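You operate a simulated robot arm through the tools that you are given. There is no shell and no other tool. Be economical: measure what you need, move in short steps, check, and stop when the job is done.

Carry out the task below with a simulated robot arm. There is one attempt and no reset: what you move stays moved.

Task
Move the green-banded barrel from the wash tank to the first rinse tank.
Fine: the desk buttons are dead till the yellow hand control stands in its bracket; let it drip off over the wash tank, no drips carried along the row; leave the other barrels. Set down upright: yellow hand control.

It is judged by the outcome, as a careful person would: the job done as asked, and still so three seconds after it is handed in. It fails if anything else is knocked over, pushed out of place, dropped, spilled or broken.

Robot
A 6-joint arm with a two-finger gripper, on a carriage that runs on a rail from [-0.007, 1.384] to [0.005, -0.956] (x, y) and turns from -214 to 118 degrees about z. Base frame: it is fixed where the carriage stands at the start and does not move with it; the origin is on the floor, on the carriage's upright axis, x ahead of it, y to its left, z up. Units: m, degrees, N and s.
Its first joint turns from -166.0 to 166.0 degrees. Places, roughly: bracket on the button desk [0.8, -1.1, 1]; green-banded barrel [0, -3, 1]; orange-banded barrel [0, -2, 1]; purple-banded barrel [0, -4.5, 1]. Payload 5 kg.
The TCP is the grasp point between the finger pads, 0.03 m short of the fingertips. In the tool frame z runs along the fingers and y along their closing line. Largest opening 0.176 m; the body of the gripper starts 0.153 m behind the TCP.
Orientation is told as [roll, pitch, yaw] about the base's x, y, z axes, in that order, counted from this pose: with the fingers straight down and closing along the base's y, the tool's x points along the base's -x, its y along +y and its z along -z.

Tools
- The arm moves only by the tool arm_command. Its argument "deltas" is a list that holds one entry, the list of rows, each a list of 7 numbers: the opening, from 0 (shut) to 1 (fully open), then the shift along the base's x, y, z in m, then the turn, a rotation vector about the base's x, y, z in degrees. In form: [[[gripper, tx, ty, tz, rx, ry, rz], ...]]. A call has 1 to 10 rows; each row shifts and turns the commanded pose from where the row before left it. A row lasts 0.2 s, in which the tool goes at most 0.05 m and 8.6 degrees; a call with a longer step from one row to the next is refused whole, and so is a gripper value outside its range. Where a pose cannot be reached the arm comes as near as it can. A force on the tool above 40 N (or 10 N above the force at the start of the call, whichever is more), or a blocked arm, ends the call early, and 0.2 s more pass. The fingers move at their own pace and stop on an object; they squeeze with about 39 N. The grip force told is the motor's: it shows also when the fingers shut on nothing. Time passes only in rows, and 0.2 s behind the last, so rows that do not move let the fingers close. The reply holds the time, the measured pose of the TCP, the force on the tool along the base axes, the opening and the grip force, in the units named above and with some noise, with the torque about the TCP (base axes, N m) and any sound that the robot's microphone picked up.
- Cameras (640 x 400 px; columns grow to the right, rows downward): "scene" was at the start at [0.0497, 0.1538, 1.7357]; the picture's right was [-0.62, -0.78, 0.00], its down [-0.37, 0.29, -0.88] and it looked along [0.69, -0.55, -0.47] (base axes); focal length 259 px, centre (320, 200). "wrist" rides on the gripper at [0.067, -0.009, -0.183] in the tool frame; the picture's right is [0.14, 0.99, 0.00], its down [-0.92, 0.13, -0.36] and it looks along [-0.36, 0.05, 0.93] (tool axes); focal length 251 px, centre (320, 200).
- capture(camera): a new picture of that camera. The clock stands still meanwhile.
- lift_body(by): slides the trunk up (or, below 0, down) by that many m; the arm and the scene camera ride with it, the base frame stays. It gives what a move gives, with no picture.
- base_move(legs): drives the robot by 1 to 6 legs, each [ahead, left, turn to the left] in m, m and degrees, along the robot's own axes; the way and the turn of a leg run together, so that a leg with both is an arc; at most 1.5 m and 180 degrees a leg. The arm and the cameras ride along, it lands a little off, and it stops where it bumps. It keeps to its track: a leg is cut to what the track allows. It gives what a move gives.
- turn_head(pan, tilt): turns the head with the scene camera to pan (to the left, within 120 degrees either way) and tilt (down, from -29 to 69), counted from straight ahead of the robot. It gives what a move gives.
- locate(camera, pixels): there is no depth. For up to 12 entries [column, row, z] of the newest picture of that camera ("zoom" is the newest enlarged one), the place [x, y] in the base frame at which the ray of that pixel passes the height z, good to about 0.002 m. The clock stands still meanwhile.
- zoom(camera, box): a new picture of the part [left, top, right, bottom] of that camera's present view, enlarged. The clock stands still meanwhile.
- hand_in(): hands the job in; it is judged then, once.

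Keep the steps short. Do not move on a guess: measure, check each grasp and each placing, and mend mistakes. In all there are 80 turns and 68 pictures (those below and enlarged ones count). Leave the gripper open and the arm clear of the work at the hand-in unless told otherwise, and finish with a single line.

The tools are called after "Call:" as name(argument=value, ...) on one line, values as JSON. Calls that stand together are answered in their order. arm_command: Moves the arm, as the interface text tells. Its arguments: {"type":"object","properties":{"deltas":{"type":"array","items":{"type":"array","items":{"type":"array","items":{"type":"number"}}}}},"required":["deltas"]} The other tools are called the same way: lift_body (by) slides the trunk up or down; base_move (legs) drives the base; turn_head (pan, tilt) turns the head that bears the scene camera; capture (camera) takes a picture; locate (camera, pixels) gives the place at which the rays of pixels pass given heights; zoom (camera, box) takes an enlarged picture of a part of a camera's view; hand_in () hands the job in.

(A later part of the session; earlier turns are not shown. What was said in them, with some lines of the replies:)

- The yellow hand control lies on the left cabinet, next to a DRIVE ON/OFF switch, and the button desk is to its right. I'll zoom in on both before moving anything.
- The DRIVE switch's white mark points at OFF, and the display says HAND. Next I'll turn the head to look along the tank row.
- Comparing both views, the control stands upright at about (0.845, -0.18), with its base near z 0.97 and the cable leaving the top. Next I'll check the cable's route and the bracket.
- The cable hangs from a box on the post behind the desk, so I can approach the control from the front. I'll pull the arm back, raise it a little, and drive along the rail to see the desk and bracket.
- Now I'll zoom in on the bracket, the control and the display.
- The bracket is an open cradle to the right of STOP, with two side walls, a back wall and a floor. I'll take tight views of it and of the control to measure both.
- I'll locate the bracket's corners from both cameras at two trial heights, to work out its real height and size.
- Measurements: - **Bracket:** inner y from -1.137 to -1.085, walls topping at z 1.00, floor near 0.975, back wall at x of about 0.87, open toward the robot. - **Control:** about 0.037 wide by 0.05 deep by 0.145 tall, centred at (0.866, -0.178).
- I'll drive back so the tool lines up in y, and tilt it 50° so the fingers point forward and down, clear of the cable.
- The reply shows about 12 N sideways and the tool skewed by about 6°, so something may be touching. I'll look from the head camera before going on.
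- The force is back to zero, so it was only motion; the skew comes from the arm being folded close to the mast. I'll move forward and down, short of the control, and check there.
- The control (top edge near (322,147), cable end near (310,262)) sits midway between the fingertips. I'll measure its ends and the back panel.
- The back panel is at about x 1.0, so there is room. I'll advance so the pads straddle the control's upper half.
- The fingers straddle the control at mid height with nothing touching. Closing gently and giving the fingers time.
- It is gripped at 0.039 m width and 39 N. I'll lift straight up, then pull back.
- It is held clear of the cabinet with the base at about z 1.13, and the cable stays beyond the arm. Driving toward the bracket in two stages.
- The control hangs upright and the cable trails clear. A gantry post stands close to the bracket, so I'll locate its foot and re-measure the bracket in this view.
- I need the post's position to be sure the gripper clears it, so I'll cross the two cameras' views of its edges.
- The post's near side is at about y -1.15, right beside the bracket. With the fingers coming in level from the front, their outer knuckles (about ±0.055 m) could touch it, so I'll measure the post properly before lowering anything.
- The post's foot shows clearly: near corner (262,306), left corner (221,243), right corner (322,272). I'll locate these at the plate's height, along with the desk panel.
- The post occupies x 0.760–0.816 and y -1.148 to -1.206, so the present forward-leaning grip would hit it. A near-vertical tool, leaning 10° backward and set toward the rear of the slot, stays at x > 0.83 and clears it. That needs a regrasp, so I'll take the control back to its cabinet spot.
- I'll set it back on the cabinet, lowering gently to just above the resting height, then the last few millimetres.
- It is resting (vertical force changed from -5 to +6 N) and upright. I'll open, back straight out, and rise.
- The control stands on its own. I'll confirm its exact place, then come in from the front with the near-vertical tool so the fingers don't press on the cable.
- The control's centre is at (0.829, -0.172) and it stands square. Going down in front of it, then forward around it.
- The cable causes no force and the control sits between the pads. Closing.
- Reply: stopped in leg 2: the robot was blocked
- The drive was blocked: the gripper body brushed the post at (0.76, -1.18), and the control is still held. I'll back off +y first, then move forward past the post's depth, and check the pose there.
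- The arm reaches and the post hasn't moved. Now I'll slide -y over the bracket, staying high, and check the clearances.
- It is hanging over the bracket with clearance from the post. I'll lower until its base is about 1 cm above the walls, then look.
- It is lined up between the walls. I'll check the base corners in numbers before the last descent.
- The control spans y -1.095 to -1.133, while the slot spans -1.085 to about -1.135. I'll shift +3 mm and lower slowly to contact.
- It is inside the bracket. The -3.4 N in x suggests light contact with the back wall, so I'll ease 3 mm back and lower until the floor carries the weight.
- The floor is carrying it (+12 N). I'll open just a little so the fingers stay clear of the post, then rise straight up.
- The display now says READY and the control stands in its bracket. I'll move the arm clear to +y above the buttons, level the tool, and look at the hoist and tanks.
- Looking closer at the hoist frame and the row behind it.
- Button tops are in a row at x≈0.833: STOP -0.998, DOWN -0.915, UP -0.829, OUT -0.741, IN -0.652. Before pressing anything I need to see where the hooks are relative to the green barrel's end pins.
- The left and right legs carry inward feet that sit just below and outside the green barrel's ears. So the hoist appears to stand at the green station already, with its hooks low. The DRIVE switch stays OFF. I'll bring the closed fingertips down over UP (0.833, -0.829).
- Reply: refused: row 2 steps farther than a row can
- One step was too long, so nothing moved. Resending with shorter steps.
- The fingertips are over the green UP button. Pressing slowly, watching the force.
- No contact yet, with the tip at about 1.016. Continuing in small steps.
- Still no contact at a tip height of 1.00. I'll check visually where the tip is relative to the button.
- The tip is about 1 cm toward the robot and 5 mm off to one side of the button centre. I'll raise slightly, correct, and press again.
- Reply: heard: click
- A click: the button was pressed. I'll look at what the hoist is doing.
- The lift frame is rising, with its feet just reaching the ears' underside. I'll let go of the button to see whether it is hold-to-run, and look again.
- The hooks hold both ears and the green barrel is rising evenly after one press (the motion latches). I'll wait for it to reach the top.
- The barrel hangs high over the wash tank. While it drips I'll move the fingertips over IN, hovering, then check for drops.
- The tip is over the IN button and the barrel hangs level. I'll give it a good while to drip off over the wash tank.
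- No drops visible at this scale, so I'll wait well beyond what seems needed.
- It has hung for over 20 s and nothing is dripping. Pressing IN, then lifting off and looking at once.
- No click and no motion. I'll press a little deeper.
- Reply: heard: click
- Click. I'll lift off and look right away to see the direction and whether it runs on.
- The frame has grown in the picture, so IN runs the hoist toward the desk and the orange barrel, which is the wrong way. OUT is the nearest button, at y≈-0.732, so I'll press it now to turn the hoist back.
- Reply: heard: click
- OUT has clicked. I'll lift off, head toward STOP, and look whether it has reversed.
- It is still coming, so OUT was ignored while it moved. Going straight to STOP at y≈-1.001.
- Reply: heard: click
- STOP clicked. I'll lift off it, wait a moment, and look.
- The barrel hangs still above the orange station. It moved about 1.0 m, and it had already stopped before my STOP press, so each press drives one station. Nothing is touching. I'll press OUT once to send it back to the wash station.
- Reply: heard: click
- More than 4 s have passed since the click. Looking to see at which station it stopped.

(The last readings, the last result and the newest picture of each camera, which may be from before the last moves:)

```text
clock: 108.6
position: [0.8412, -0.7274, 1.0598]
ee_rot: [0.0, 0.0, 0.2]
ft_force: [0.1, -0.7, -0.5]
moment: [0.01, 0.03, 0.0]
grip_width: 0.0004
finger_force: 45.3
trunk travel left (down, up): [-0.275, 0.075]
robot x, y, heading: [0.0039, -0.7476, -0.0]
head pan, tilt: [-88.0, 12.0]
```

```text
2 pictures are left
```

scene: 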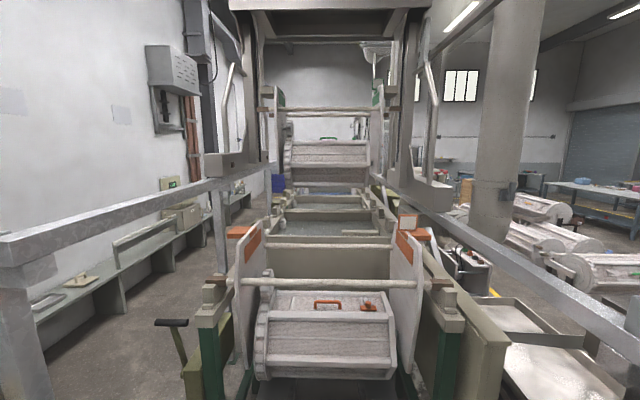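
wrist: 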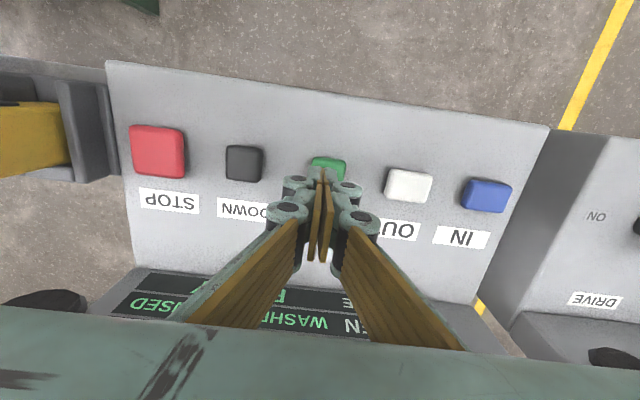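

It is exactly back over the wash tank, so one press is one station. Pressing OUT once more to reach the first rinse tank, then waiting.

Call:
arm_command(deltas=[[[0, 0, 0, -0.02, 0, 0, 0], [0, 0, 0, -0.017, 0, 0, 0], [0, 0, 0, -0.004, 0, 0, 0]]])

Call:
arm_command(deltas=[[[0, 0, 0, 0.04, 0, 0, 0], [0, 0, 0, 0, 0, 0, 0], [0, 0, 0, 0, 0, 0, 0], [0, 0, 0, 0, 0, 0, 0], [0, 0, 0, 0, 0, 0, 0], [0, 0, 0, 0, 0, 0, 0], [0, 0, 0, 0, 0, 0, 0], [0, 0, 0, 0, 0, 0, 0], [0, 0, 0, 0, 0, 0, 0], [0, 0, 0, 0, 0, 0, 0]]])

Call:
arm_command(deltas=[[[0, 0, 0, 0, 0, 0, 0], [0, 0, 0, 0, 0, 0, 0], [0, 0, 0, 0, 0, 0, 0], [0, 0, 0, 0, 0, 0, 0], [0, 0, 0, 0, 0, 0, 0], [0, 0, 0, 0, 0, 0, 0], [0, 0, 0, 0, 0, 0, 0], [0, 0, 0, 0, 0, 0, 0], [0, 0, 0, 0, 0, 0, 0], [0, 0, 0, 0, 0, 0, 0]]])

```text
clock: 109.4
position: [0.841, -0.7299, 1.0198]
ee_rot: [0.1, 0.1, 0.3]
ft_force: [-3.4, 2.2, 12.6]
moment: [0.07, 0.15, 0.0]
grip_width: 0.006
finger_force: 44.9
trunk travel left (down, up): [-0.275, 0.075]
robot x, y, heading: [0.002, -0.749, 0.0]
head pan, tilt: [-88.0, 12.0]
heard: click
```

```text
clock: 111.6
position: [0.842, -0.7292, 1.0571]
ee_rot: [0.0, 0.0, 0.3]
ft_force: [-0.3, -0.3, -0.2]
moment: [-0.02, -0.03, -0.03]
grip_width: 0.0
finger_force: 45.2
trunk travel left (down, up): [-0.275, 0.075]
robot x, y, heading: [0.0015, -0.744, -0.3]
head pan, tilt: [-88.0, 12.0]
```

```text
clock: 113.8
position: [0.8425, -0.7296, 1.0566]
ee_rot: [0.0, 0.0, 0.2]
ft_force: [-0.5, 0.4, -0.3]
moment: [0.0, -0.01, -0.03]
grip_width: 0.0
finger_force: 44.6
trunk travel left (down, up): [-0.275, 0.075]
robot x, y, heading: [0.0029, -0.7467, 0.0]
head pan, tilt: [-88.0, 12.0]
```

Now I'll check that it stands over the first rinse tank before lowering.

Call:
zoom(camera="scene", box=[250, 80, 410, 240])

```text
2.50 times, centred on (330, 160) of scene
```

zoom: 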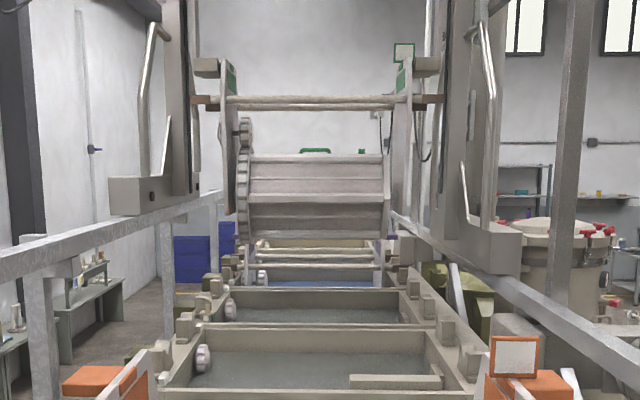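

The barrel hangs one station farther, over the empty second tank (the first rinse), with the purple barrel's tank beyond it. I'll press DOWN at y≈-0.913 and give it time to settle.

Call:
arm_command(deltas=[[[0, 0, -0.045, 0.012, 0, 0, 0], [0, 0, -0.046, 0, 0, 0, 0], [0, 0, -0.046, 0, 0, 0, 0], [0, 0, -0.046, 0, 0, 0, 0], [0, 0, 0, -0.03, 0, 0, 0], [0, 0, 0, -0.018, 0, 0, 0], [0, 0, 0, -0.004, 0, 0, 0]]])

```text
clock: 115.4
position: [0.8425, -0.9134, 1.0213]
ee_rot: [0.0, -0.2, 0.1]
ft_force: [1.2, -1.7, 11.3]
moment: [-0.05, 0.04, 0.0]
grip_width: 0.006
finger_force: 44.9
trunk travel left (down, up): [-0.275, 0.075]
robot x, y, heading: [0.0061, -0.7472, 0.0]
head pan, tilt: [-88.0, 12.0]
heard: click
```

DOWN clicked. I'll lift off, wait for the lowering to finish, then move the arm up and clear of the desk and open the gripper.

Call:
arm_command(deltas=[[[0, 0, 0, 0.04, 0, 0, 0], [0, 0, 0, 0.045, 0, 0, 0], [0, 0, 0.02, 0.04, 0, 0, 0], [0, 0, 0.04, 0.03, 0, 0, 0], [0, 0, 0.04, 0.03, 0, 0, 0], [0, 0, 0.04, 0.02, 0, 0, 0], [0, 0, 0.045, 0, 0, 0, 0], [0, -0.04, 0.02, 0, 0, 0, 0], [0, -0.045, 0, 0, 0, 0, 0], [0, -0.045, 0, 0, 0, 0, 0]]])

Call:
arm_command(deltas=[[[0.3, -0.045, 0, 0, 0, 0, 0], [0.6, -0.045, 0, 0, 0, 0, 0], [0.9, 0, 0, 0, 0, 0, 0], [1, 0, 0, 0, 0, 0, 0], [1, 0, 0, 0, 0, 0, 0], [1, 0, 0, 0, 0, 0, 0], [1, 0, 0, 0, 0, 0, 0], [1, 0, 0, 0, 0, 0, 0], [1, 0, 0, 0, 0, 0, 0], [1, 0, 0, 0, 0, 0, 0]]])

Call:
arm_command(deltas=[[[1, 0, 0, 0, 0, 0, 0], [1, 0, 0, 0, 0, 0, 0], [1, 0, 0, 0, 0, 0, 0], [1, 0, 0, 0, 0, 0, 0], [1, 0, 0, 0, 0, 0, 0], [1, 0, 0, 0, 0, 0, 0], [1, 0, 0, 0, 0, 0, 0], [1, 0, 0, 0, 0, 0, 0], [1, 0, 0, 0, 0, 0, 0], [1, 0, 0, 0, 0, 0, 0]]])

Call:
zoom(camera="scene", box=[250, 100, 410, 240])

```text
clock: 117.6
position: [0.7113, -0.7067, 1.2263]
ee_rot: [0.0, 0.0, 0.2]
ft_force: [0.4, 0.2, -1.2]
moment: [0.0, 0.1, 0.02]
grip_width: 0.0001
finger_force: 45.0
trunk travel left (down, up): [-0.275, 0.075]
robot x, y, heading: [0.0017, -0.7465, -0.2]
head pan, tilt: [-88.0, 12.0]
```

```text
clock: 119.8
position: [0.6213, -0.7073, 1.226]
ee_rot: [0.0, 0.0, 0.2]
ft_force: [-0.4, -0.2, 0.6]
moment: [0.01, -0.02, 0.0]
grip_width: 0.1761
finger_force: 0.1
trunk travel left (down, up): [-0.275, 0.075]
robot x, y, heading: [0.0067, -0.7461, 0.1]
head pan, tilt: [-88.0, 12.0]
```

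```text
clock: 122.0
position: [0.6224, -0.708, 1.2258]
ee_rot: [0.0, 0.0, 0.2]
ft_force: [0.0, 0.4, 0.7]
moment: [0.01, -0.01, 0.0]
grip_width: 0.176
finger_force: 0.0
trunk travel left (down, up): [-0.275, 0.075]
robot x, y, heading: [0.004, -0.748, -0.0]
head pan, tilt: [-88.0, 12.0]
```

```text
2.86 times, centred on (330, 170) of scene
```

zoom: 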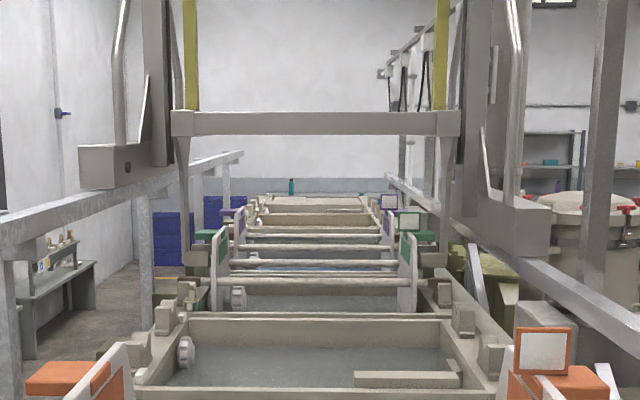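

The green barrel sits level in the second tank, on both supports with the hooks dropped clear of its ears. The wash tank is empty, and the orange and purple barrels haven't moved. The arm is clear and the gripper open, so I'm handing in.

Call:
hand_in()

```text
The job is handed in.
```

The green-banded barrel is in the first rinse tank after dripping off for over 20 s above the wash tank, and the yellow hand control stands upright in its bracket; on the way, a mistaken IN press carried the barrel over the orange station and back with no contact or drips seen, and the gripper once brushed a gantry post without moving it.
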